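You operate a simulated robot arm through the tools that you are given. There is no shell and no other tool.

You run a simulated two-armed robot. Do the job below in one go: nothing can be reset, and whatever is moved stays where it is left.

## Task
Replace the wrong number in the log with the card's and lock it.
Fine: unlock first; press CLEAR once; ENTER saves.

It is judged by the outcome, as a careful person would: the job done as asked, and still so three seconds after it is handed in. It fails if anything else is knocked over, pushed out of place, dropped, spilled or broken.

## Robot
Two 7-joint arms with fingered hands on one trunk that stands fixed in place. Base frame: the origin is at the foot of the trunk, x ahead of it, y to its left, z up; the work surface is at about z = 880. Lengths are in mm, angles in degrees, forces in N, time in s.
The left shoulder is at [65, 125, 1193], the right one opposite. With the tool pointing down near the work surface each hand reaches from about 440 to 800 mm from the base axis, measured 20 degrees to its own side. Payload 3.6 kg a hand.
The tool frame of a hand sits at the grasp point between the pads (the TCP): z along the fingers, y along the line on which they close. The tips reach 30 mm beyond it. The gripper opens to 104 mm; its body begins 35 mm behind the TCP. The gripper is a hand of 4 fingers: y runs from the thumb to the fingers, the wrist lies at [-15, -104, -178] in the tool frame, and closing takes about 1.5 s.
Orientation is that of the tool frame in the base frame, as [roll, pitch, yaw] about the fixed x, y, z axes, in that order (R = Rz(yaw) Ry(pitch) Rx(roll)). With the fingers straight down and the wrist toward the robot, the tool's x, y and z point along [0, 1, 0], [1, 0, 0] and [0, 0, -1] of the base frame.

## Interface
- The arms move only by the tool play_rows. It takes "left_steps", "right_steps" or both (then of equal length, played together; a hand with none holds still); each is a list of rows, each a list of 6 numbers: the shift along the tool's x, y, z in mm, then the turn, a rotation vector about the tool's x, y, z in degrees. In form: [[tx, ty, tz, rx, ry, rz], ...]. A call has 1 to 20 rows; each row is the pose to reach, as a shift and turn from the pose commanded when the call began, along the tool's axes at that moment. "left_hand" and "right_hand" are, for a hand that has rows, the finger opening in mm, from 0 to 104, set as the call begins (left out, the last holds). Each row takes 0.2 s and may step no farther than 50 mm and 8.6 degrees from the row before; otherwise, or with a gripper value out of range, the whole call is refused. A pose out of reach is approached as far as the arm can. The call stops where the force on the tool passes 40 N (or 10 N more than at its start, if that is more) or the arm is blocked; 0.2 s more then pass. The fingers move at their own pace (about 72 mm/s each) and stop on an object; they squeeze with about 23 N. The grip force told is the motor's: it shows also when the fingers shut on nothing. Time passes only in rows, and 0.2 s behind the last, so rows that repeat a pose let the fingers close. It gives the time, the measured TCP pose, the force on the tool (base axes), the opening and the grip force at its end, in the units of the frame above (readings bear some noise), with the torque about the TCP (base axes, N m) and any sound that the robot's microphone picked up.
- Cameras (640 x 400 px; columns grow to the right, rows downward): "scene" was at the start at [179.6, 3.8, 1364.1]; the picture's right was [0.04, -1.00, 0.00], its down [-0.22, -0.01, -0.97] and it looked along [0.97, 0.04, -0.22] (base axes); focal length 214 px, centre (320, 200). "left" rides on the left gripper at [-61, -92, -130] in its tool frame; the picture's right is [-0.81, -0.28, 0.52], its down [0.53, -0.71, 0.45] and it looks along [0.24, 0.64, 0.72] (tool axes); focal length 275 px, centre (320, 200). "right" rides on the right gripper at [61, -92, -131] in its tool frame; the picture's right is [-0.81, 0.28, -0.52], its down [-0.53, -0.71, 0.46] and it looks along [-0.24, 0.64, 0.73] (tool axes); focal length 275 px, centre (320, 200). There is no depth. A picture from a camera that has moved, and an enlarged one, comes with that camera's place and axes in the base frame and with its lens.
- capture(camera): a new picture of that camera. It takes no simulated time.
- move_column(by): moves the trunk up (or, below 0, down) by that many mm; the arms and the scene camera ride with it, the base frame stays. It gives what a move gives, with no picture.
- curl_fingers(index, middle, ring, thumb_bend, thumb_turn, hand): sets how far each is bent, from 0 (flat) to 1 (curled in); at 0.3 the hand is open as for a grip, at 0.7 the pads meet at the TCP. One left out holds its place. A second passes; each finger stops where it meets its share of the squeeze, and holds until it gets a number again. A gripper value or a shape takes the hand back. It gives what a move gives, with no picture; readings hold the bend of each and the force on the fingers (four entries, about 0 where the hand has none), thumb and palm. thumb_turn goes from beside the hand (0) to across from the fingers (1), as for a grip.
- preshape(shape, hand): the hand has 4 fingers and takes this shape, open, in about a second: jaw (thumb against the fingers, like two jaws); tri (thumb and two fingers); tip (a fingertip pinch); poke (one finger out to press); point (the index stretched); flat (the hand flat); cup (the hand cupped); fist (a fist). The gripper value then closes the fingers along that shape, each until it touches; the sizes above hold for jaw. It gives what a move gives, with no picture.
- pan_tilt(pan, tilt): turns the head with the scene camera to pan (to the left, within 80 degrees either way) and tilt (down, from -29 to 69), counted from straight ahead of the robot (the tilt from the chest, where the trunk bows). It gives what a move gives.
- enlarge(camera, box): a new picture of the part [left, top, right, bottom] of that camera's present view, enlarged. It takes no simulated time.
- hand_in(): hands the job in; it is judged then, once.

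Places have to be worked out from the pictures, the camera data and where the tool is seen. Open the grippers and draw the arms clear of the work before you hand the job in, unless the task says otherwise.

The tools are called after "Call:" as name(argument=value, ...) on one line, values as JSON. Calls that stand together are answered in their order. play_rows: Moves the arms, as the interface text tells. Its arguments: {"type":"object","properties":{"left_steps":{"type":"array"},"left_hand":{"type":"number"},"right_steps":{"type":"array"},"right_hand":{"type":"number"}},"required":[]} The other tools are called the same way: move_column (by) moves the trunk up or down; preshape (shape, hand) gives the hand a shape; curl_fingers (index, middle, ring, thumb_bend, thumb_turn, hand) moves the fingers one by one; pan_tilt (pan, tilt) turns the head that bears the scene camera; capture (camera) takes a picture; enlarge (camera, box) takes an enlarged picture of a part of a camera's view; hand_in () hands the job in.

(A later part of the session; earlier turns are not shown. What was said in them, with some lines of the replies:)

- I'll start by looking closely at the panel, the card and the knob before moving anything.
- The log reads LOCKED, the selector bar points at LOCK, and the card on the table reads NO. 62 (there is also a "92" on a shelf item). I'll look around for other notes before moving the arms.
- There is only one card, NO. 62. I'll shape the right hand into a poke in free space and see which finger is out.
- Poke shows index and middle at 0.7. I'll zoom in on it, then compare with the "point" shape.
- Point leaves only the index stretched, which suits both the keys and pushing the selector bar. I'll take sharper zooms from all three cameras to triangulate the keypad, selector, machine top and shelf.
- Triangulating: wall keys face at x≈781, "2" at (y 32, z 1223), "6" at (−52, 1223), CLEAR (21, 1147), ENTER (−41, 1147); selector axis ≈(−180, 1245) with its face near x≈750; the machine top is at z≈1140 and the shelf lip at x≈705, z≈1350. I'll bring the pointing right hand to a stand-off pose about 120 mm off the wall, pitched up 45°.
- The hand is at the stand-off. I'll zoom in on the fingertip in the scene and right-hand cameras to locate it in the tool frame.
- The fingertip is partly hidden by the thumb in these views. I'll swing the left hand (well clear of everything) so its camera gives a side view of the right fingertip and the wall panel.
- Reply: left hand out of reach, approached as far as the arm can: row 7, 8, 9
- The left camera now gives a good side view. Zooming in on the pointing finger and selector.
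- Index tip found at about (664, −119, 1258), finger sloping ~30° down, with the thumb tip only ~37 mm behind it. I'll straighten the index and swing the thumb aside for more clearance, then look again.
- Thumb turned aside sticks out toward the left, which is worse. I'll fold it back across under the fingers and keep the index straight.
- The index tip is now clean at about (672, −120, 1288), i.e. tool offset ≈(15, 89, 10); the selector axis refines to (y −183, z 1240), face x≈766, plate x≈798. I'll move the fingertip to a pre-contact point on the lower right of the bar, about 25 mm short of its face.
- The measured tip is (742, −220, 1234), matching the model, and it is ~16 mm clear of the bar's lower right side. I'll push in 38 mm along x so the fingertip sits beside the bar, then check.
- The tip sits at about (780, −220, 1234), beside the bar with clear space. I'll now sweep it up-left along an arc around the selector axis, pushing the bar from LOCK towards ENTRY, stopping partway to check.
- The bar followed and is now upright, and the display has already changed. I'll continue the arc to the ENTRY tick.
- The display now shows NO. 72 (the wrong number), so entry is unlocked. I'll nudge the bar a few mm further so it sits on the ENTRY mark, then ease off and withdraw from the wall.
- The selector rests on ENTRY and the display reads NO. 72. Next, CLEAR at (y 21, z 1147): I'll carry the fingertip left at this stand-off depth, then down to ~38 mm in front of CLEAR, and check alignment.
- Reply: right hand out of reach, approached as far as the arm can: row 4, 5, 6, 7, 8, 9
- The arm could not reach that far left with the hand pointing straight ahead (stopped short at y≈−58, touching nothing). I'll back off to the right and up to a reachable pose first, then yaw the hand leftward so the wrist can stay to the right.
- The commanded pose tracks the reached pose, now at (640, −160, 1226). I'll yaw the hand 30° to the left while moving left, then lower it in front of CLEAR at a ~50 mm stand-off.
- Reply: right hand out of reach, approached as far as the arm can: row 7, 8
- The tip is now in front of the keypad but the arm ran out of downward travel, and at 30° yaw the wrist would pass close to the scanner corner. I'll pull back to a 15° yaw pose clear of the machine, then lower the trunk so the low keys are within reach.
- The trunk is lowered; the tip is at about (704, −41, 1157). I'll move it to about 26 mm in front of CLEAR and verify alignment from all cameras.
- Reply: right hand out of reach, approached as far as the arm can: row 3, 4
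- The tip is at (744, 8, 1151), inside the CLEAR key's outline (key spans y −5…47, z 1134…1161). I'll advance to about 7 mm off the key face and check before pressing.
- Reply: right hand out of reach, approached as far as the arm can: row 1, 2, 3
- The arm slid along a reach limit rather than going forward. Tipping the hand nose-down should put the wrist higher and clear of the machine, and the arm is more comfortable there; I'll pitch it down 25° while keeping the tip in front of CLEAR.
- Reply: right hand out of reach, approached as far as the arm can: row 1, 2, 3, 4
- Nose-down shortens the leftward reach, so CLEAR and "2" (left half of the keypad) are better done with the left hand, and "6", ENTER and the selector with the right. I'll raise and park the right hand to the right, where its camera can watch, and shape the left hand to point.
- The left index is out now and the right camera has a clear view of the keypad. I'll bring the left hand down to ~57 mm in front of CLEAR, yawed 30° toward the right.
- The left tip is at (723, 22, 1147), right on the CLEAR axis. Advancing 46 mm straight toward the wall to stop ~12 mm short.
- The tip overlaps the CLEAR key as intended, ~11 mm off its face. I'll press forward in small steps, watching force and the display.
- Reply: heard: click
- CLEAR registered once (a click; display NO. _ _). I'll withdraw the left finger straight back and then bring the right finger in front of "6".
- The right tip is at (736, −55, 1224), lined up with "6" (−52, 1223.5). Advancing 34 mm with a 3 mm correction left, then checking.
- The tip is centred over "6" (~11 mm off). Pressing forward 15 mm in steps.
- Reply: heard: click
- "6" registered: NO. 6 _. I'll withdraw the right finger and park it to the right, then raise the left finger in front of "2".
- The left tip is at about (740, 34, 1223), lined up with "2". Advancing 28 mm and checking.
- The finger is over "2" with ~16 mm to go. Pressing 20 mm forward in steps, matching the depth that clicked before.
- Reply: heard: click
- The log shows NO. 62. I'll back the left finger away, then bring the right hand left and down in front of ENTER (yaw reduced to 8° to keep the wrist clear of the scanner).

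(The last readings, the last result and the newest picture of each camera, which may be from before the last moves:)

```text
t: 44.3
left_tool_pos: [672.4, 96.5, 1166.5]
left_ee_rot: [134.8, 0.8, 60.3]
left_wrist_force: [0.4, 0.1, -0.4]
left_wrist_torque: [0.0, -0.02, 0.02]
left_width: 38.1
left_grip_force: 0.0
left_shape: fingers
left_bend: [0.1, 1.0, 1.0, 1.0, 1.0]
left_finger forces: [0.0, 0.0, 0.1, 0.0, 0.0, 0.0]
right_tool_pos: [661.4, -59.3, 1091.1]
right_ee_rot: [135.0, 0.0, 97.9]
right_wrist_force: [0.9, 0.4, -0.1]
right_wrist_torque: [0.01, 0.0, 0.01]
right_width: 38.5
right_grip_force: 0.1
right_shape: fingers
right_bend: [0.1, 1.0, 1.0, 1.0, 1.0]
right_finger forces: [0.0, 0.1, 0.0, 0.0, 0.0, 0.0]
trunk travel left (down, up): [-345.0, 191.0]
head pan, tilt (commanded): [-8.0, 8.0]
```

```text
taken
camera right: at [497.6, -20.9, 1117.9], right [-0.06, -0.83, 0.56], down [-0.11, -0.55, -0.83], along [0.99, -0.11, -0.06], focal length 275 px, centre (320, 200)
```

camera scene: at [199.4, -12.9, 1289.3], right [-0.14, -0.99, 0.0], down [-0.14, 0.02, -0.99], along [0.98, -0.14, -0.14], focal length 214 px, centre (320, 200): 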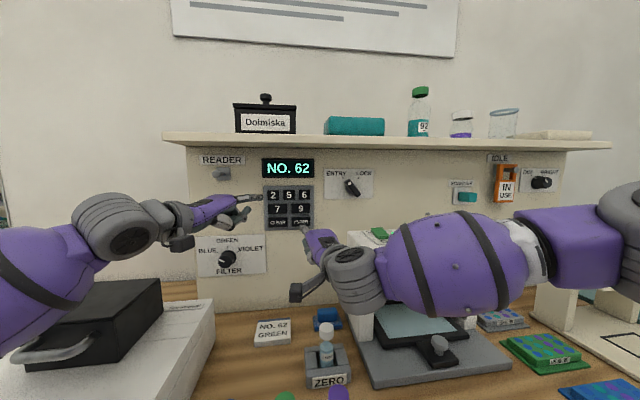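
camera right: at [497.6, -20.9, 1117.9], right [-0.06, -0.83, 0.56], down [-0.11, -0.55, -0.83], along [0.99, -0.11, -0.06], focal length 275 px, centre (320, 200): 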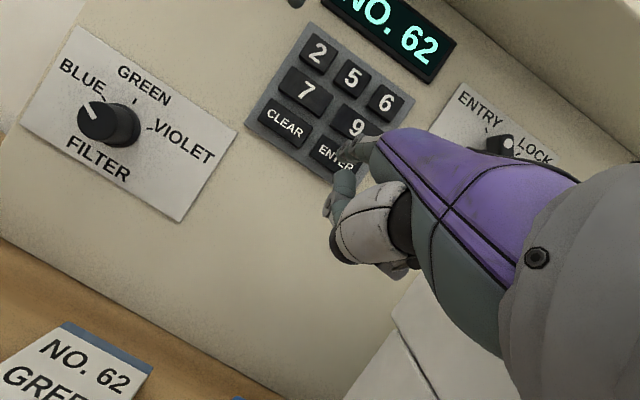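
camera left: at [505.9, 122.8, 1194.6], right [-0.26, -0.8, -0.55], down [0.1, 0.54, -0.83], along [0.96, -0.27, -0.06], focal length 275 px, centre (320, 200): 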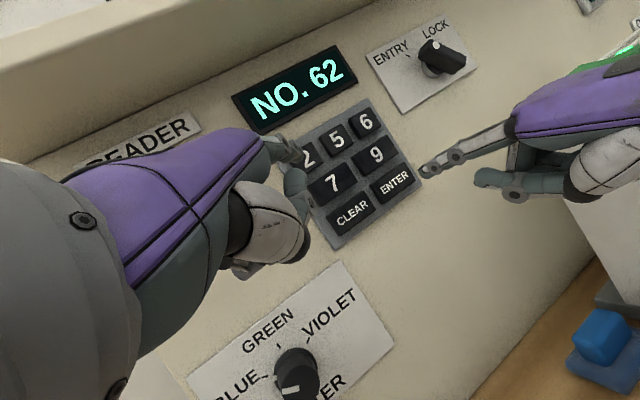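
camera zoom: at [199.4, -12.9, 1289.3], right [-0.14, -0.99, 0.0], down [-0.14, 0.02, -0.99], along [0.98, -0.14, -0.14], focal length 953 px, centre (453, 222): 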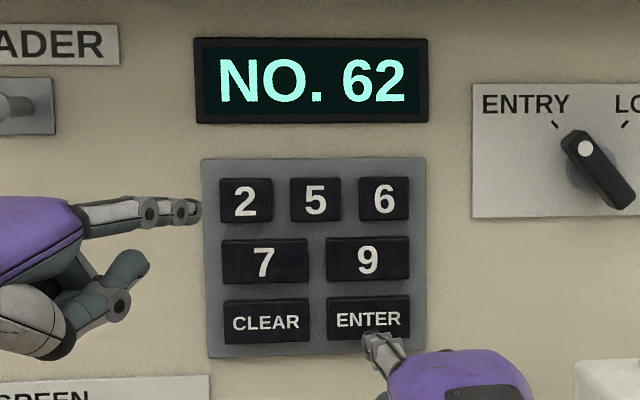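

The right tip is at (729, −40, 1147), exactly on ENTER's axis. Advancing 40 mm to just short of the key.

Call:
play_rows(right_steps=[[-1.9, 9.3, 9.3, 0, 0, 0], [-3.7, 18.7, 18.7, 0, 0, 0], [-5.6, 28, 28, 0, 0, 0], [-5.6, 28, 28, 0, 0, 0]])

Call:
enlarge(camera="scene", box=[240, 150, 340, 240])

Call:
capture(camera="left")

Call:
enlarge(camera="right", box=[240, 60, 420, 220])

```text
t: 45.3
left_tool_pos: [672.2, 97.6, 1166.9]
left_ee_rot: [134.6, 0.8, 60.1]
left_wrist_force: [-0.4, 0.1, 0.6]
left_wrist_torque: [-0.04, 0.01, 0.01]
left_width: 38.0
left_grip_force: 0.0
left_shape: fingers
left_bend: [0.1, 1.0, 1.0, 1.0, 1.0]
left_finger forces: [0.0, 0.0, 0.0, 0.1, 0.1, 0.1]
right_tool_pos: [701.9, -59.7, 1090.9]
right_ee_rot: [135.1, 0.0, 97.9]
right_wrist_force: [0.5, 0.8, 0.0]
right_wrist_torque: [-0.02, 0.02, -0.01]
right_width: 38.8
right_grip_force: 0.1
right_shape: fingers
right_bend: [0.1, 1.0, 1.0, 1.0, 1.0]
right_finger forces: [0.0, 0.0, 0.0, 0.0, 0.0, 0.0]
trunk travel left (down, up): [-345.0, 191.0]
head pan, tilt (commanded): [-8.0, 8.0]
```

```text
4.44 times, centred on (290, 195) of scene
camera zoom: at [199.6, -13.0, 1289.2], right [-0.14, -0.99, 0.0], down [-0.14, 0.02, -0.99], along [0.98, -0.14, -0.14], focal length 953 px, centre (453, 222)
```

zoom: 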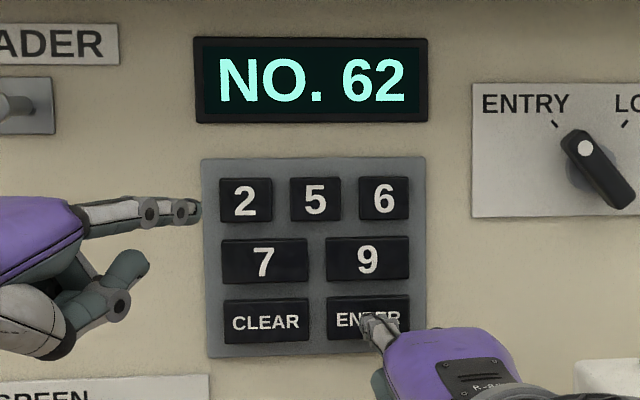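

```text
taken
camera left: at [506.2, 122.7, 1194.5], right [-0.26, -0.8, -0.55], down [0.1, 0.54, -0.83], along [0.96, -0.27, -0.06], focal length 275 px, centre (320, 200)
```

left: 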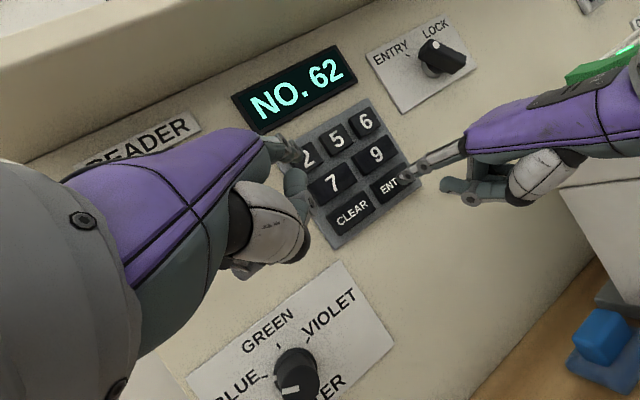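

```text
2.50 times, centred on (330, 140) of right
camera zoom: at [538.2, -21.8, 1118.7], right [-0.06, -0.83, 0.56], down [-0.11, -0.55, -0.83], along [0.99, -0.11, -0.06], focal length 688 px, centre (295, 350)
```

zoom: 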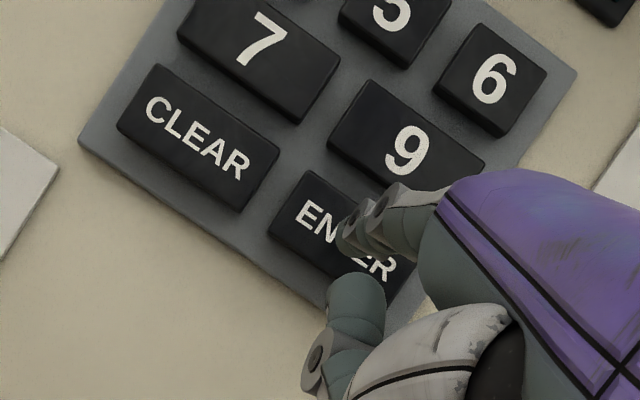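

The tip is centred on ENTER, ~11 mm off. Pressing in.

Call:
play_rows(right_steps=[[-0.7, 3.5, 3.5, 0, 0, 0], [-1.4, 7, 7, 0, 0, 0], [-1.8, 9.1, 9.1, 0, 0, 0], [-2.2, 10.9, 10.9, 0, 0, 0]])

Call:
enlarge(camera="scene", box=[240, 150, 340, 240])

Call:
capture(camera="left")

```text
t: 46.3
left_tool_pos: [673.3, 96.7, 1166.5]
left_ee_rot: [134.7, 0.8, 60.1]
left_wrist_force: [0.0, 0.4, -0.3]
left_wrist_torque: [0.02, 0.0, -0.01]
left_width: 37.9
left_grip_force: 0.0
left_shape: fingers
left_bend: [0.1, 1.0, 1.0, 1.0, 1.0]
left_finger forces: [0.0, 0.0, 0.0, 0.1, 0.0, 0.0]
right_tool_pos: [717.3, -61.4, 1092.5]
right_ee_rot: [135.2, 0.0, 98.0]
right_wrist_force: [-2.4, 0.3, -0.6]
right_wrist_torque: [-0.02, -0.15, 0.02]
right_width: 38.3
right_grip_force: 1.1
right_shape: fingers
right_bend: [0.1, 1.0, 1.0, 1.0, 1.0]
right_finger forces: [2.5, 0.1, 0.0, 0.1, 0.1, 0.0]
trunk travel left (down, up): [-345.0, 191.0]
head pan, tilt (commanded): [-8.0, 8.0]
heard: click
```

```text
4.44 times, centred on (290, 195) of scene
camera zoom: at [199.4, -13.0, 1289.2], right [-0.14, -0.99, 0.0], down [-0.14, 0.02, -0.99], along [0.98, -0.14, -0.14], focal length 953 px, centre (453, 222)
```

zoom: 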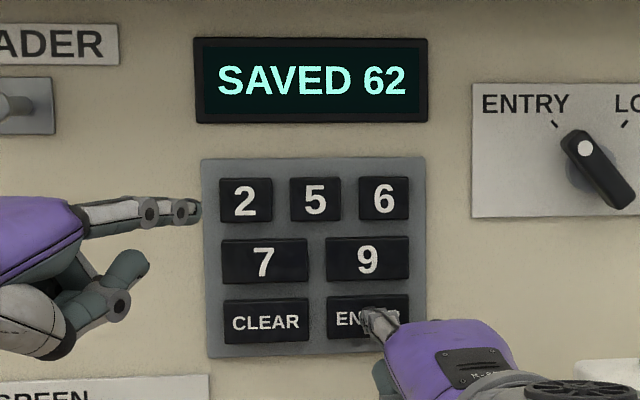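

```text
taken
camera left: at [506.0, 122.7, 1194.5], right [-0.26, -0.8, -0.55], down [0.1, 0.54, -0.83], along [0.96, -0.27, -0.06], focal length 275 px, centre (320, 200)
```

left: 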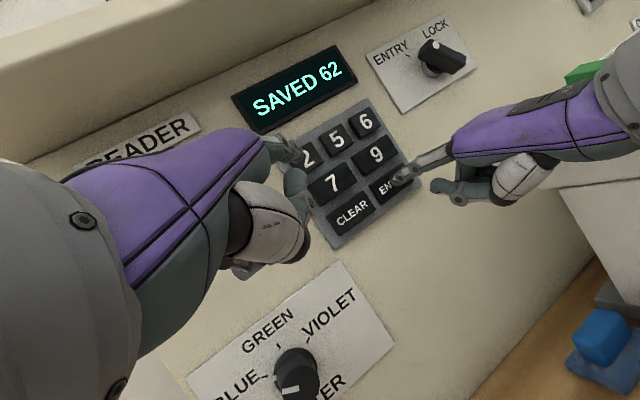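

The log reads SAVED 62. I'll withdraw the finger, rise, and move right to the left side of the selector bar, ~25 mm short of its face.

Call:
play_rows(right_steps=[[2.8, -14, -14, 0, 0, 0], [8.3, -42, -42, 0, 0, 0], [8.3, -21.7, -62.3, 0, 0, 0], [8.3, -1.4, -82.5, 0, 0, 0], [8.3, 18.8, -102.8, 0, 0, 0], [-27.8, 19.3, -102.3, 0, 0, 0], [-63.8, 19.7, -101.9, 0, 0, 0], [-99.9, 20.2, -101.4, 0, 0, 0], [-99.9, 20.2, -101.4, 0, 0, 0]])

Call:
capture(camera="scene")

Call:
enlarge(camera="scene", box=[256, 150, 384, 230])

Call:
enlarge(camera="left", box=[340, 0, 540, 140])

Call:
enlarge(camera="right", box=[240, 60, 440, 240])

```text
t: 48.3
left_tool_pos: [672.1, 97.5, 1165.6]
left_ee_rot: [134.8, 0.8, 60.2]
left_wrist_force: [-0.7, -0.4, -0.1]
left_wrist_torque: [0.01, -0.03, 0.01]
left_width: 38.2
left_grip_force: 0.0
left_shape: fingers
left_bend: [0.1, 1.0, 1.0, 1.0, 1.0]
left_finger forces: [0.1, 0.0, 0.1, 0.0, 0.0, 0.0]
right_tool_pos: [675.4, -164.5, 1174.3]
right_ee_rot: [135.0, 0.1, 97.9]
right_wrist_force: [0.7, -0.5, -0.1]
right_wrist_torque: [-0.01, -0.03, 0.01]
right_width: 38.6
right_grip_force: 0.0
right_shape: fingers
right_bend: [0.1, 1.0, 1.0, 1.0, 1.0]
right_finger forces: [0.0, 0.1, 0.0, 0.0, 0.0, 0.0]
trunk travel left (down, up): [-345.0, 191.0]
head pan, tilt (commanded): [-8.0, 8.0]
```

```text
taken
camera scene: at [199.9, -12.7, 1289.1], right [-0.14, -0.99, 0.0], down [-0.14, 0.02, -0.99], along [0.98, -0.14, -0.14], focal length 214 px, centre (320, 200)
```

scene: 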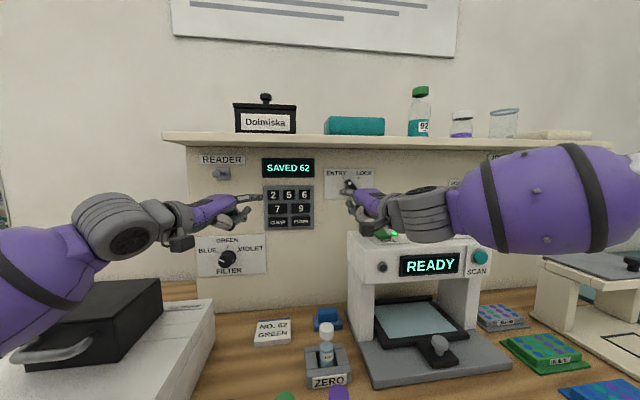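

```text
5.00 times, centred on (320, 190) of scene
camera zoom: at [199.9, -12.7, 1289.1], right [-0.14, -0.99, 0.0], down [-0.14, 0.02, -0.99], along [0.98, -0.14, -0.14], focal length 1072 px, centre (320, 250)
```

zoom: 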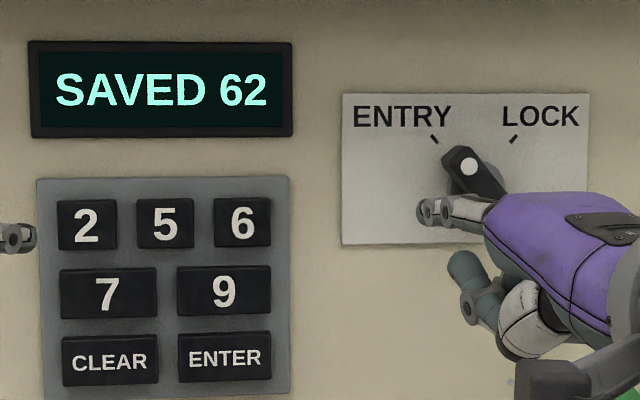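

```text
2.86 times, centred on (440, 70) of left
camera zoom: at [506.5, 123.0, 1194.3], right [-0.26, -0.8, -0.55], down [0.1, 0.54, -0.83], along [0.96, -0.27, -0.06], focal length 786 px, centre (-23, 571)
```

zoom: 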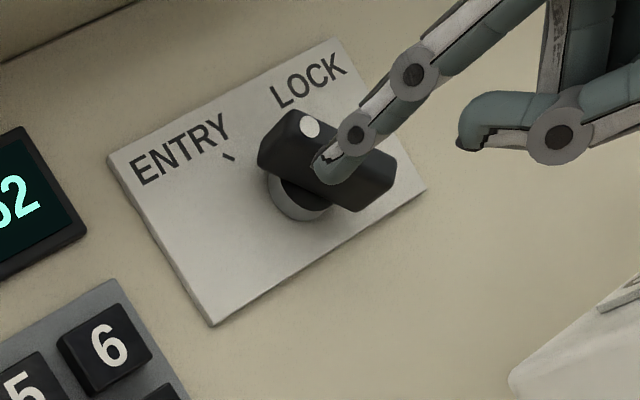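

```text
2.22 times, centred on (340, 150) of right
camera zoom: at [511.9, -125.9, 1201.6], right [-0.06, -0.83, 0.56], down [-0.11, -0.55, -0.83], along [0.99, -0.11, -0.06], focal length 612 px, centre (276, 311)
```

zoom: 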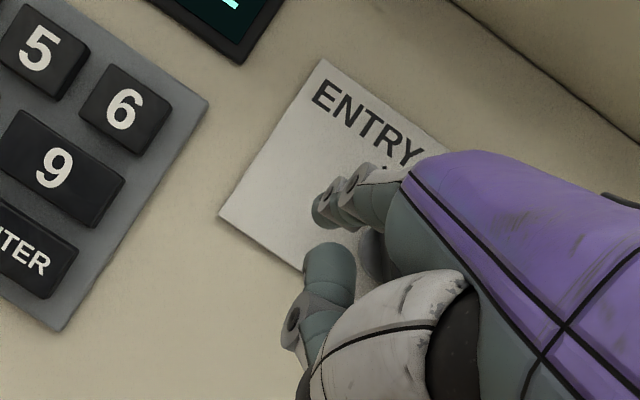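

The tip is at (743, −142, 1229), on the left-lower side of the bar with ample gap. Inserting 37 mm so it sits beside the bar.

Call:
play_rows(right_steps=[[-1.7, 8.6, 8.6, 0, 0, 0], [-3.4, 17.3, 17.3, 0, 0, 0], [-5.1, 25.9, 25.9, 0, 0, 0], [-5.1, 25.9, 25.9, 0, 0, 0]])

Call:
enlarge(camera="scene", box=[256, 150, 384, 230])

Call:
enlarge(camera="left", box=[340, 0, 540, 140])

Call:
enlarge(camera="right", box=[240, 60, 440, 240])

```text
t: 49.3
left_tool_pos: [673.5, 96.3, 1167.2]
left_ee_rot: [134.7, 0.8, 60.1]
left_wrist_force: [-1.4, -0.1, 0.6]
left_wrist_torque: [0.01, 0.01, 0.01]
left_width: 38.1
left_grip_force: 0.1
left_shape: fingers
left_bend: [0.1, 1.0, 1.0, 1.0, 1.0]
left_finger forces: [0.0, 0.0, 0.1, 0.0, 0.0, 0.0]
right_tool_pos: [714.0, -166.5, 1177.4]
right_ee_rot: [134.9, 0.0, 97.9]
right_wrist_force: [0.3, 0.3, 0.9]
right_wrist_torque: [-0.02, -0.06, -0.02]
right_width: 38.5
right_grip_force: 0.2
right_shape: fingers
right_bend: [0.1, 1.0, 1.0, 1.0, 1.0]
right_finger forces: [0.0, 0.0, 0.0, 0.1, 0.0, 0.0]
trunk travel left (down, up): [-345.0, 191.0]
head pan, tilt (commanded): [-8.0, 8.0]
```

```text
5.00 times, centred on (320, 190) of scene
camera zoom: at [199.6, -13.2, 1289.2], right [-0.14, -0.99, 0.0], down [-0.14, 0.02, -0.99], along [0.98, -0.14, -0.14], focal length 1072 px, centre (320, 250)
```

zoom: 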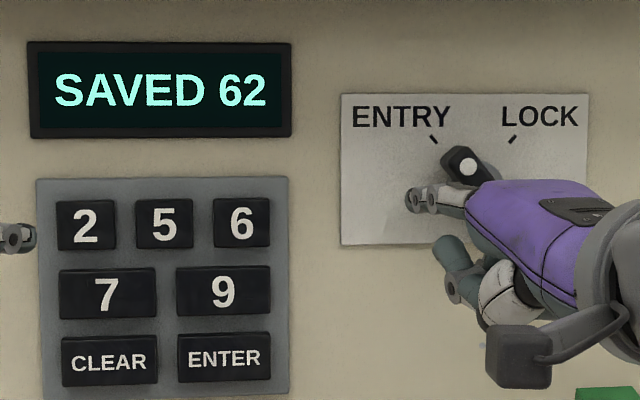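

```text
2.86 times, centred on (440, 70) of left
camera zoom: at [506.2, 122.6, 1194.5], right [-0.26, -0.8, -0.55], down [0.1, 0.54, -0.83], along [0.96, -0.27, -0.06], focal length 786 px, centre (-23, 571)
```

zoom: 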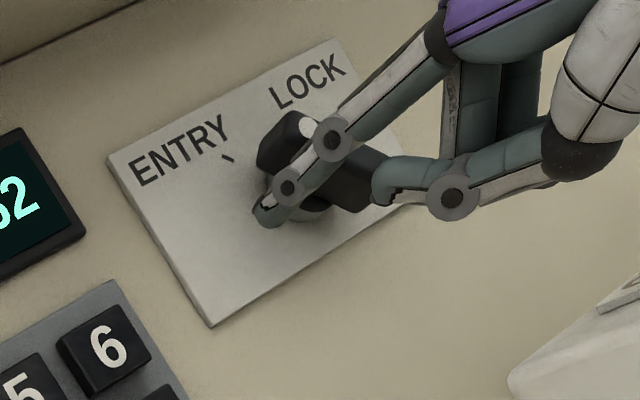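

```text
2.22 times, centred on (340, 150) of right
camera zoom: at [549.9, -128.6, 1204.4], right [-0.06, -0.83, 0.56], down [-0.11, -0.55, -0.83], along [0.99, -0.11, -0.06], focal length 612 px, centre (276, 311)
```

zoom: 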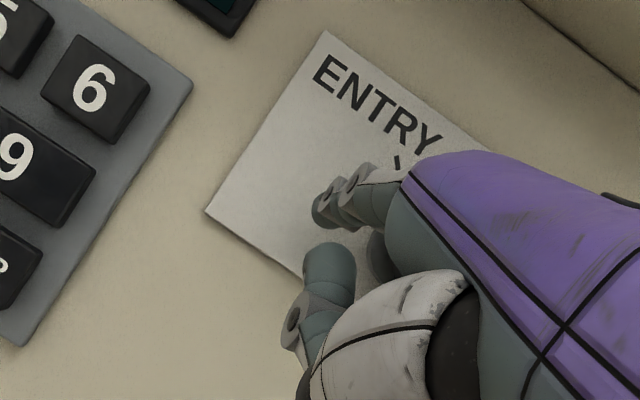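

The tip sits at (781, −144, 1232) beside the bar's left-lower side. I'll sweep it up-right along the mirrored arc to push the bar toward LOCK, checking at mid-travel.

Call:
play_rows(right_steps=[[-6.9, 2.7, -4.1, 0, 0, 0], [-14, 5.5, -8.2, 0, 0, 0], [-18.2, 9.6, -13.2, 0, 0, 0], [-19.9, 11.9, -15.8, 0, 0, 0], [-22.4, 13.9, -18.3, 0, 0, 0], [-25.2, 15.5, -20.5, 0, 0, 0], [-25.2, 15.5, -20.5, 0, 0, 0]])

Call:
enlarge(camera="scene", box=[256, 150, 384, 230])

Call:
enlarge(camera="left", box=[340, 0, 540, 140])

Call:
enlarge(camera="right", box=[240, 60, 440, 240])

```text
t: 50.9
left_tool_pos: [672.5, 95.8, 1165.8]
left_ee_rot: [134.7, 0.9, 60.0]
left_wrist_force: [0.9, 0.5, -0.5]
left_wrist_torque: [0.02, 0.04, 0.01]
left_width: 38.5
left_grip_force: 0.1
left_shape: fingers
left_bend: [0.1, 1.0, 1.0, 1.0, 1.0]
left_finger forces: [0.0, 0.0, 0.0, 0.1, 0.0, 0.1]
right_tool_pos: [713.1, -191.7, 1203.0]
right_ee_rot: [134.9, -0.1, 97.9]
right_wrist_force: [0.1, 0.5, 0.1]
right_wrist_torque: [-0.02, -0.03, -0.03]
right_width: 38.2
right_grip_force: 0.3
right_shape: fingers
right_bend: [0.1, 1.0, 1.0, 1.0, 1.0]
right_finger forces: [0.4, 0.0, 0.0, 0.1, 0.0, 0.0]
trunk travel left (down, up): [-345.0, 191.0]
head pan, tilt (commanded): [-8.0, 8.0]
```

```text
5.00 times, centred on (320, 190) of scene
camera zoom: at [199.8, -13.0, 1289.1], right [-0.14, -0.99, 0.0], down [-0.14, 0.02, -0.99], along [0.98, -0.14, -0.14], focal length 1072 px, centre (320, 250)
```

zoom: 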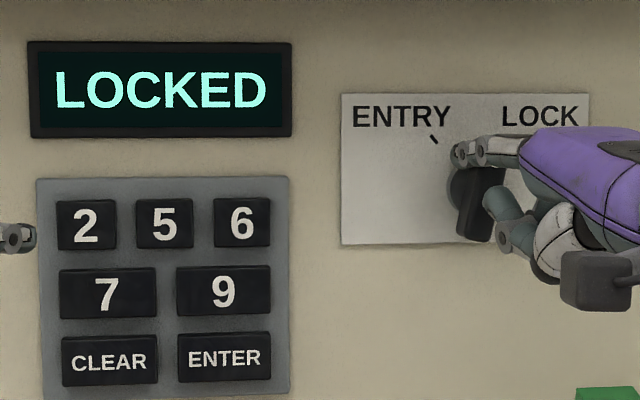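

```text
2.86 times, centred on (440, 70) of left
camera zoom: at [506.3, 122.7, 1194.4], right [-0.26, -0.8, -0.55], down [0.1, 0.54, -0.83], along [0.96, -0.27, -0.06], focal length 786 px, centre (-23, 571)
```

zoom: 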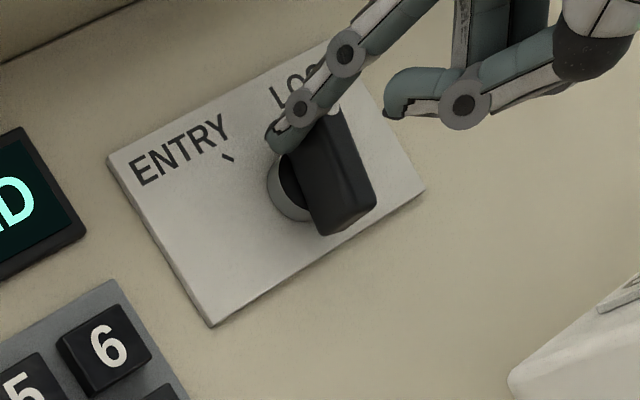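

```text
2.22 times, centred on (340, 150) of right
camera zoom: at [548.9, -153.9, 1229.2], right [-0.06, -0.83, 0.56], down [-0.11, -0.55, -0.83], along [0.99, -0.11, -0.06], focal length 612 px, centre (276, 311)
```

zoom: 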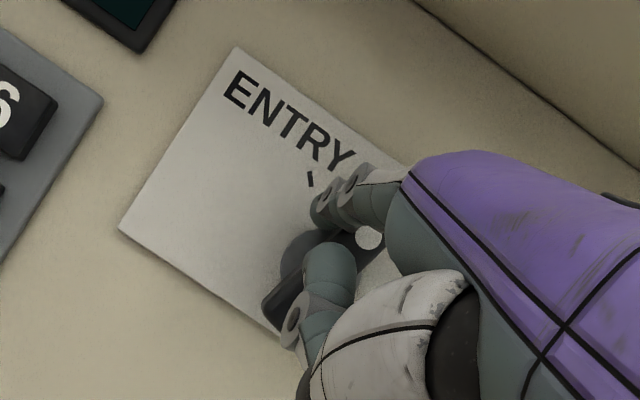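

The display already reads LOCKED, with the bar just past upright. I'll continue the arc so the bar rests right at the LOCK mark.

Call:
play_rows(right_steps=[[-3.3, 1.2, -1.8, 0, 0, 0], [-6.9, 1.9, -3.3, 0, 0, 0], [-10.8, 2.2, -4.3, 0, 0, 0], [-14.8, 1.9, -4.9, 0, 0, 0], [-14.8, 1.9, -4.9, 0, 0, 0]])

Call:
enlarge(camera="scene", box=[256, 150, 384, 230])

Call:
enlarge(camera="left", box=[340, 0, 540, 140])

Call:
enlarge(camera="right", box=[240, 60, 440, 240])

```text
t: 52.1
left_tool_pos: [672.6, 98.2, 1165.1]
left_ee_rot: [134.6, 0.8, 60.1]
left_wrist_force: [-0.3, -0.2, -0.7]
left_wrist_torque: [0.0, -0.01, 0.01]
left_width: 38.3
left_grip_force: 0.1
left_shape: fingers
left_bend: [0.1, 1.0, 1.0, 1.0, 1.0]
left_finger forces: [0.1, 0.0, 0.0, 0.1, 0.0, 0.0]
right_tool_pos: [712.5, -207.3, 1208.8]
right_ee_rot: [135.0, -0.1, 98.1]
right_wrist_force: [0.2, 1.7, -0.5]
right_wrist_torque: [-0.01, 0.02, 0.08]
right_width: 38.7
right_grip_force: 0.5
right_shape: fingers
right_bend: [0.1, 1.0, 1.0, 1.0, 1.0]
right_finger forces: [1.2, 0.0, 0.1, 0.1, 0.0, 0.0]
trunk travel left (down, up): [-345.0, 191.0]
head pan, tilt (commanded): [-8.0, 8.0]
```

```text
5.00 times, centred on (320, 190) of scene
camera zoom: at [199.8, -12.9, 1289.1], right [-0.14, -0.99, 0.0], down [-0.14, 0.02, -0.99], along [0.98, -0.14, -0.14], focal length 1072 px, centre (320, 250)
```

zoom: 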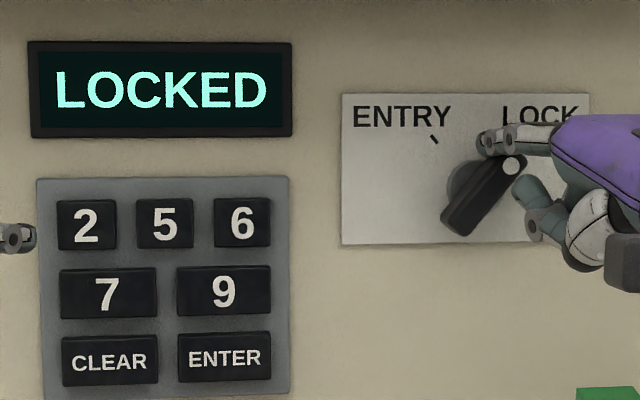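

```text
2.86 times, centred on (440, 70) of left
camera zoom: at [506.4, 122.8, 1194.4], right [-0.26, -0.8, -0.55], down [0.1, 0.54, -0.83], along [0.96, -0.27, -0.06], focal length 786 px, centre (-23, 571)
```

zoom: 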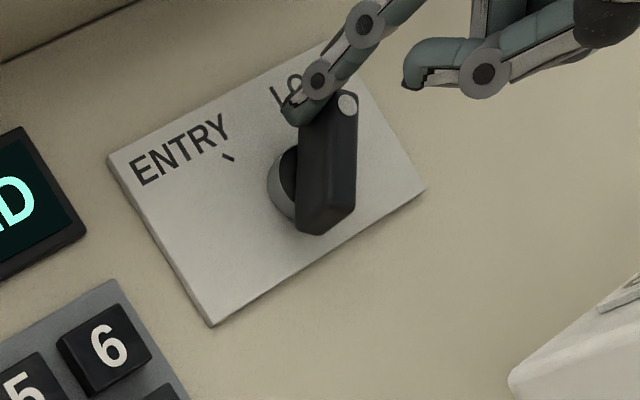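

```text
2.22 times, centred on (340, 150) of right
camera zoom: at [548.3, -168.9, 1235.0], right [-0.06, -0.83, 0.56], down [-0.11, -0.55, -0.83], along [0.99, -0.11, -0.06], focal length 612 px, centre (276, 311)
```

zoom: 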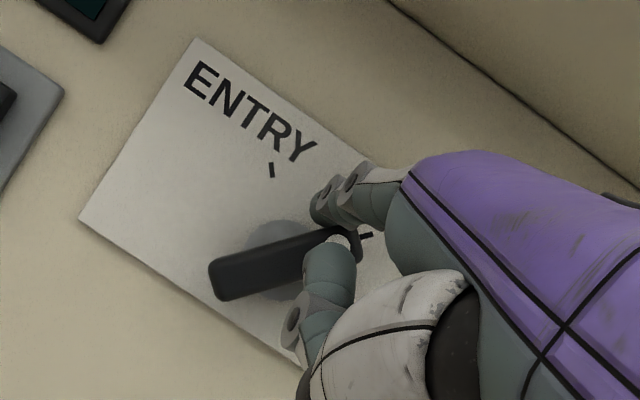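

The bar is practically on the LOCK mark. I'll give it a last 2 mm nudge, then ease the finger off up-left and withdraw straight back.

Call:
play_rows(right_steps=[[-1, -0.1, -0.1, 0, 0, 0], [-2, -0.3, -0.1, 0, 0, 0], [-2, -0.3, -0.1, 0, 0, 0]])

Call:
play_rows(right_steps=[[4, 2, -1.2, 0, 0, 0], [9, 4, -2.5, 0, 0, 0], [7, -10, -16.5, 0, 0, 0], [3.5, -35, -41, 0, 0, 0], [0.7, -55, -61, 0, 0, 0], [0.7, -55, -61, 0, 0, 0]])

Call:
capture(camera="scene")

Call:
enlarge(camera="scene", box=[256, 150, 384, 230])

Call:
enlarge(camera="left", box=[340, 0, 540, 140])

```text
t: 52.9
left_tool_pos: [672.8, 97.0, 1166.6]
left_ee_rot: [134.7, 0.8, 60.2]
left_wrist_force: [0.4, -0.5, -0.3]
left_wrist_torque: [-0.02, 0.01, 0.0]
left_width: 38.2
left_grip_force: 0.1
left_shape: fingers
left_bend: [0.1, 1.0, 1.0, 1.0, 1.0]
left_finger forces: [0.1, 0.0, 0.0, 0.1, 0.1, 0.0]
right_tool_pos: [711.4, -208.2, 1206.1]
right_ee_rot: [134.9, 0.0, 98.0]
right_wrist_force: [0.1, 2.8, 1.4]
right_wrist_torque: [-0.16, -0.02, 0.14]
right_width: 38.7
right_grip_force: 1.3
right_shape: fingers
right_bend: [0.09, 1.0, 1.0, 1.0, 1.0]
right_finger forces: [2.6, 0.0, 0.0, 0.1, 0.0, 0.1]
trunk travel left (down, up): [-345.0, 191.0]
head pan, tilt (commanded): [-8.0, 8.0]
```

```text
t: 54.3
left_tool_pos: [674.1, 97.6, 1167.1]
left_ee_rot: [134.9, 0.9, 60.1]
left_wrist_force: [0.1, -1.0, 0.1]
left_wrist_torque: [0.0, -0.01, -0.03]
left_width: 38.4
left_grip_force: 0.0
left_shape: fingers
left_bend: [0.1, 1.0, 1.0, 1.0, 1.0]
left_finger forces: [0.0, 0.1, 0.1, 0.0, 0.0, 0.0]
right_tool_pos: [630.9, -219.1, 1212.2]
right_ee_rot: [135.1, 0.1, 97.8]
right_wrist_force: [-0.8, 0.1, -0.2]
right_wrist_torque: [0.01, -0.01, 0.01]
right_width: 38.4
right_grip_force: 0.0
right_shape: fingers
right_bend: [0.1, 1.0, 1.0, 1.0, 1.0]
right_finger forces: [0.0, 0.1, 0.0, 0.0, 0.0, 0.0]
trunk travel left (down, up): [-345.0, 191.0]
head pan, tilt (commanded): [-8.0, 8.0]
```

```text
taken
camera scene: at [200.1, -13.0, 1289.1], right [-0.14, -0.99, 0.0], down [-0.14, 0.02, -0.99], along [0.98, -0.14, -0.14], focal length 214 px, centre (320, 200)
```

scene: 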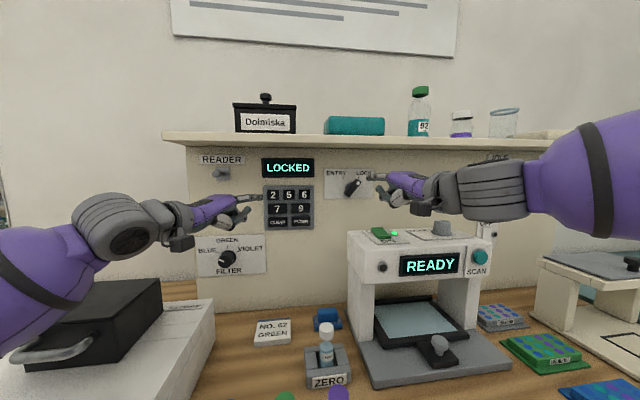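

```text
5.00 times, centred on (320, 190) of scene
camera zoom: at [200.1, -13.0, 1289.1], right [-0.14, -0.99, 0.0], down [-0.14, 0.02, -0.99], along [0.98, -0.14, -0.14], focal length 1072 px, centre (320, 250)
```

zoom: 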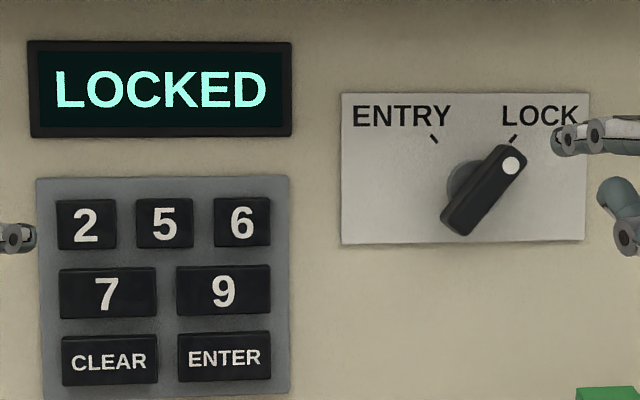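

```text
2.86 times, centred on (440, 70) of left
camera zoom: at [506.6, 122.7, 1194.2], right [-0.26, -0.8, -0.55], down [0.1, 0.54, -0.83], along [0.96, -0.27, -0.06], focal length 786 px, centre (-23, 571)
```

zoom: 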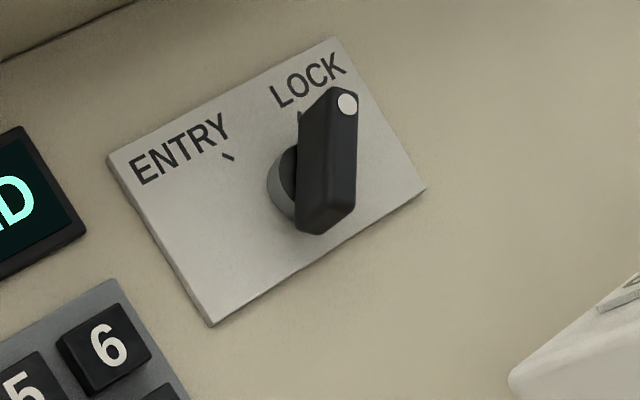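

The display shows LOCKED and the bar sits at the LOCK mark as at the start. I'll draw both arms back clear of the work.

Call:
play_rows(right_steps=[[-3.8, -1, -29, 0, 0, 0], [-7.6, -1, -58, 0, 0, 0], [-11.4, -1.5, -87, 0, 0, 0], [-11.4, -1.5, -87, 0, 0, 0]], left_steps=[[4, -14, -33, 0, 0, 0], [8, -28, -66, 0, 0, 0], [12, -41.9, -98.5, 0, 0, 0], [12, -41.9, -98.5, 0, 0, 0]])

Call:
preshape(shape="jaw", hand="right")

Call:
preshape(shape="jaw", hand="left")

Call:
capture(camera="scene")

Call:
enlarge(camera="scene", box=[256, 150, 384, 230])

Call:
capture(camera="right")

Call:
capture(camera="left")

```text
t: 55.3
left_tool_pos: [589.6, 158.6, 1202.8]
left_ee_rot: [134.8, 0.8, 60.2]
left_wrist_force: [0.1, -0.3, 0.6]
left_wrist_torque: [0.03, -0.02, 0.02]
left_width: 38.2
left_grip_force: 0.1
left_shape: fingers
left_bend: [0.1, 1.0, 1.0, 1.0, 1.0]
left_finger forces: [0.0, 0.0, 0.0, 0.0, 0.1, 0.0]
right_tool_pos: [570.1, -241.2, 1273.3]
right_ee_rot: [135.1, 0.0, 97.9]
right_wrist_force: [0.7, 0.2, 0.8]
right_wrist_torque: [-0.05, 0.03, 0.05]
right_width: 38.3
right_grip_force: 0.0
right_shape: fingers
right_bend: [0.1, 1.0, 1.0, 1.0, 1.0]
right_finger forces: [0.0, 0.0, 0.0, 0.0, 0.1, 0.0]
trunk travel left (down, up): [-345.0, 191.0]
head pan, tilt (commanded): [-8.0, 8.0]
```

```text
t: 56.2
left_tool_pos: [590.5, 159.5, 1203.2]
left_ee_rot: [134.7, 0.8, 60.3]
left_wrist_force: [-0.6, -1.2, 0.7]
left_wrist_torque: [-0.02, 0.01, 0.01]
left_width: 38.3
left_grip_force: 0.1
left_shape: fingers
left_bend: [0.1, 1.0, 1.0, 1.0, 1.0]
left_finger forces: [0.0, 0.0, 0.0, 0.0, 0.1, 0.1]
right_tool_pos: [569.4, -240.3, 1273.7]
right_ee_rot: [135.0, 0.0, 97.8]
right_wrist_force: [-0.5, -0.6, -0.1]
right_wrist_torque: [-0.02, -0.01, -0.02]
right_width: 103.8
right_grip_force: 0.0
right_shape: jaw
right_bend: [0.3, 0.3, 0.3, 0.3, 0.98]
right_finger forces: [0.0, 0.1, 0.1, 0.0, 0.0, 0.0]
trunk travel left (down, up): [-345.0, 191.0]
head pan, tilt (commanded): [-8.0, 8.0]
```

```text
t: 57.1
left_tool_pos: [590.1, 158.0, 1202.7]
left_ee_rot: [134.7, 0.9, 60.1]
left_wrist_force: [0.0, 0.7, -0.6]
left_wrist_torque: [-0.02, 0.0, 0.02]
left_width: 103.6
left_grip_force: 0.1
left_shape: jaw
left_bend: [0.3, 0.3, 0.3, 0.3, 0.98]
left_finger forces: [0.0, 0.1, 0.1, 0.1, 0.1, 0.1]
right_tool_pos: [568.7, -240.2, 1273.5]
right_ee_rot: [134.9, 0.0, 97.9]
right_wrist_force: [0.0, 0.1, -0.3]
right_wrist_torque: [0.01, -0.01, 0.02]
right_width: 103.7
right_grip_force: 0.1
right_shape: jaw
right_bend: [0.3, 0.3, 0.3, 0.3, 0.98]
right_finger forces: [0.0, 0.1, 0.1, 0.0, 0.0, 0.0]
trunk travel left (down, up): [-345.0, 191.0]
head pan, tilt (commanded): [-8.0, 8.0]
```

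```text
taken
camera scene: at [199.8, -13.1, 1289.1], right [-0.14, -0.99, 0.0], down [-0.14, 0.02, -0.99], along [0.98, -0.14, -0.14], focal length 214 px, centre (320, 200)
```

scene: 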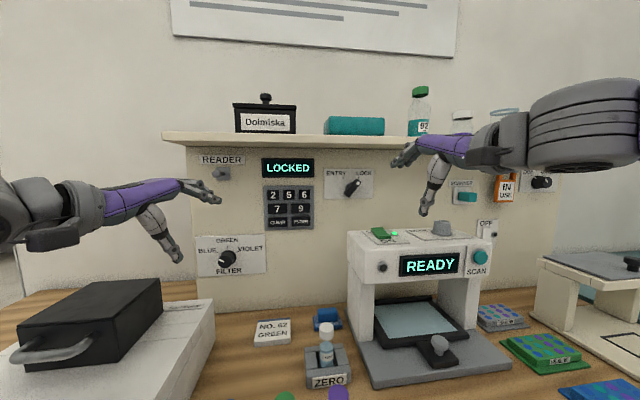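

```text
5.00 times, centred on (320, 190) of scene
camera zoom: at [199.8, -13.1, 1289.1], right [-0.14, -0.99, 0.0], down [-0.14, 0.02, -0.99], along [0.98, -0.14, -0.14], focal length 1072 px, centre (320, 250)
```

zoom: 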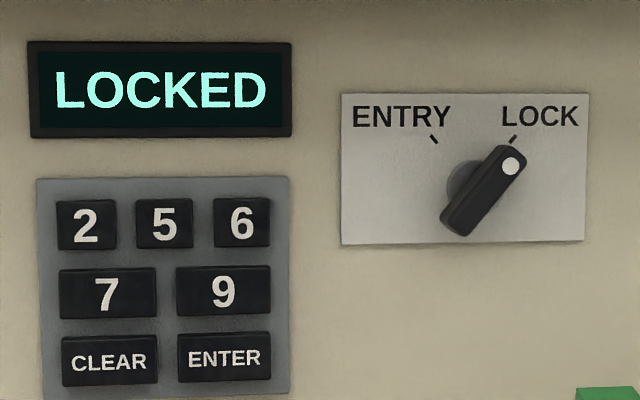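

```text
taken
camera right: at [405.5, -202.1, 1300.7], right [-0.06, -0.83, 0.56], down [-0.11, -0.55, -0.83], along [0.99, -0.11, -0.06], focal length 275 px, centre (320, 200)
```

right: 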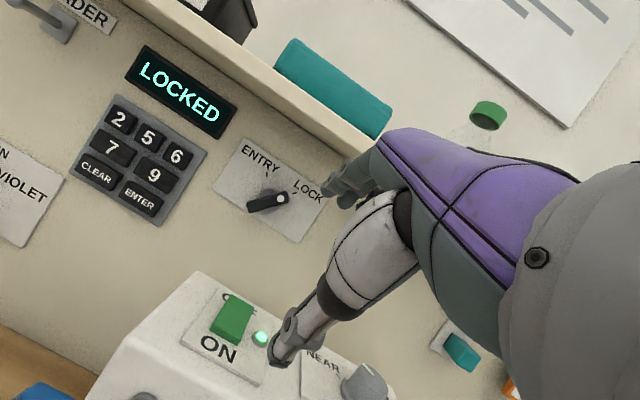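

```text
taken
camera left: at [423.3, 184.6, 1231.0], right [-0.26, -0.8, -0.55], down [0.1, 0.54, -0.83], along [0.96, -0.27, -0.06], focal length 275 px, centre (320, 200)
```

left: 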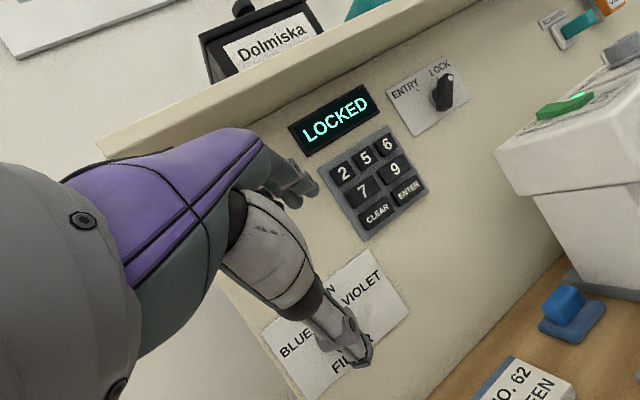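

Everything is in place: LOCKED, other controls and items undisturbed. I'll draw both hands back a little more so they are well clear, then take a last look.

Call:
play_rows(right_steps=[[-4, -10, -19, 0, 0, 0], [-8, -20, -38, 0, 0, 0], [-11.5, -29.9, -58.1, 0, 0, 0], [-11.5, -29.9, -58.1, 0, 0, 0]], left_steps=[[0, -10, -12, 0, 0, 0], [0, -20, -24, 0, 0, 0], [0, -30, -36, 0, 0, 0], [0, -30, -36, 0, 0, 0]])

Call:
capture(camera="scene")

```text
t: 58.1
left_tool_pos: [549.4, 179.6, 1210.3]
left_ee_rot: [134.8, 0.8, 60.2]
left_wrist_force: [0.0, -0.9, 0.8]
left_wrist_torque: [0.04, 0.0, 0.01]
left_width: 103.9
left_grip_force: 0.1
left_shape: jaw
left_bend: [0.3, 0.3, 0.3, 0.3, 0.98]
left_finger forces: [0.0, 0.0, 0.0, 0.0, 0.0, 0.1]
right_tool_pos: [511.7, -258.5, 1291.6]
right_ee_rot: [135.1, 0.0, 97.8]
right_wrist_force: [-0.6, 0.2, -0.2]
right_wrist_torque: [-0.01, 0.01, 0.03]
right_width: 103.7
right_grip_force: 0.1
right_shape: jaw
right_bend: [0.3, 0.3, 0.3, 0.3, 0.98]
right_finger forces: [0.0, 0.0, 0.0, 0.1, 0.0, 0.0]
trunk travel left (down, up): [-345.0, 191.0]
head pan, tilt (commanded): [-8.0, 8.0]
```

```text
taken
camera scene: at [200.5, -13.1, 1289.0], right [-0.14, -0.99, 0.0], down [-0.14, 0.02, -0.99], along [0.98, -0.14, -0.14], focal length 214 px, centre (320, 200)
```

scene: 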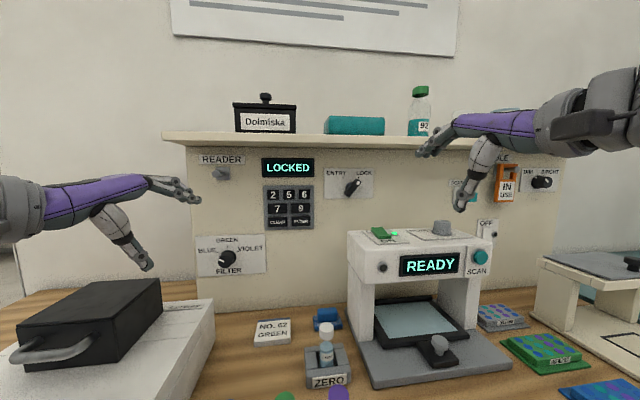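

The log was saved as 62 and the display shows LOCKED, with the selector at LOCK. Both hands are open and clear, and nothing else has moved, so I'm handing in the job.

Call:
hand_in()

```text
The job is handed in.
```

The log now holds the card's number, 62, and it is locked again. I turned the selector to ENTRY, which showed the wrong number, 72. I then pressed CLEAR once, keyed 6 and 2, and pressed ENTER, and the display read SAVED 62.

With the selector back at LOCK, the display reads LOCKED. In the last pictures nothing else had been moved or knocked. Both hands are open and drawn back from the bench. I lowered the trunk 80 mm to reach the lower keys and left it there.
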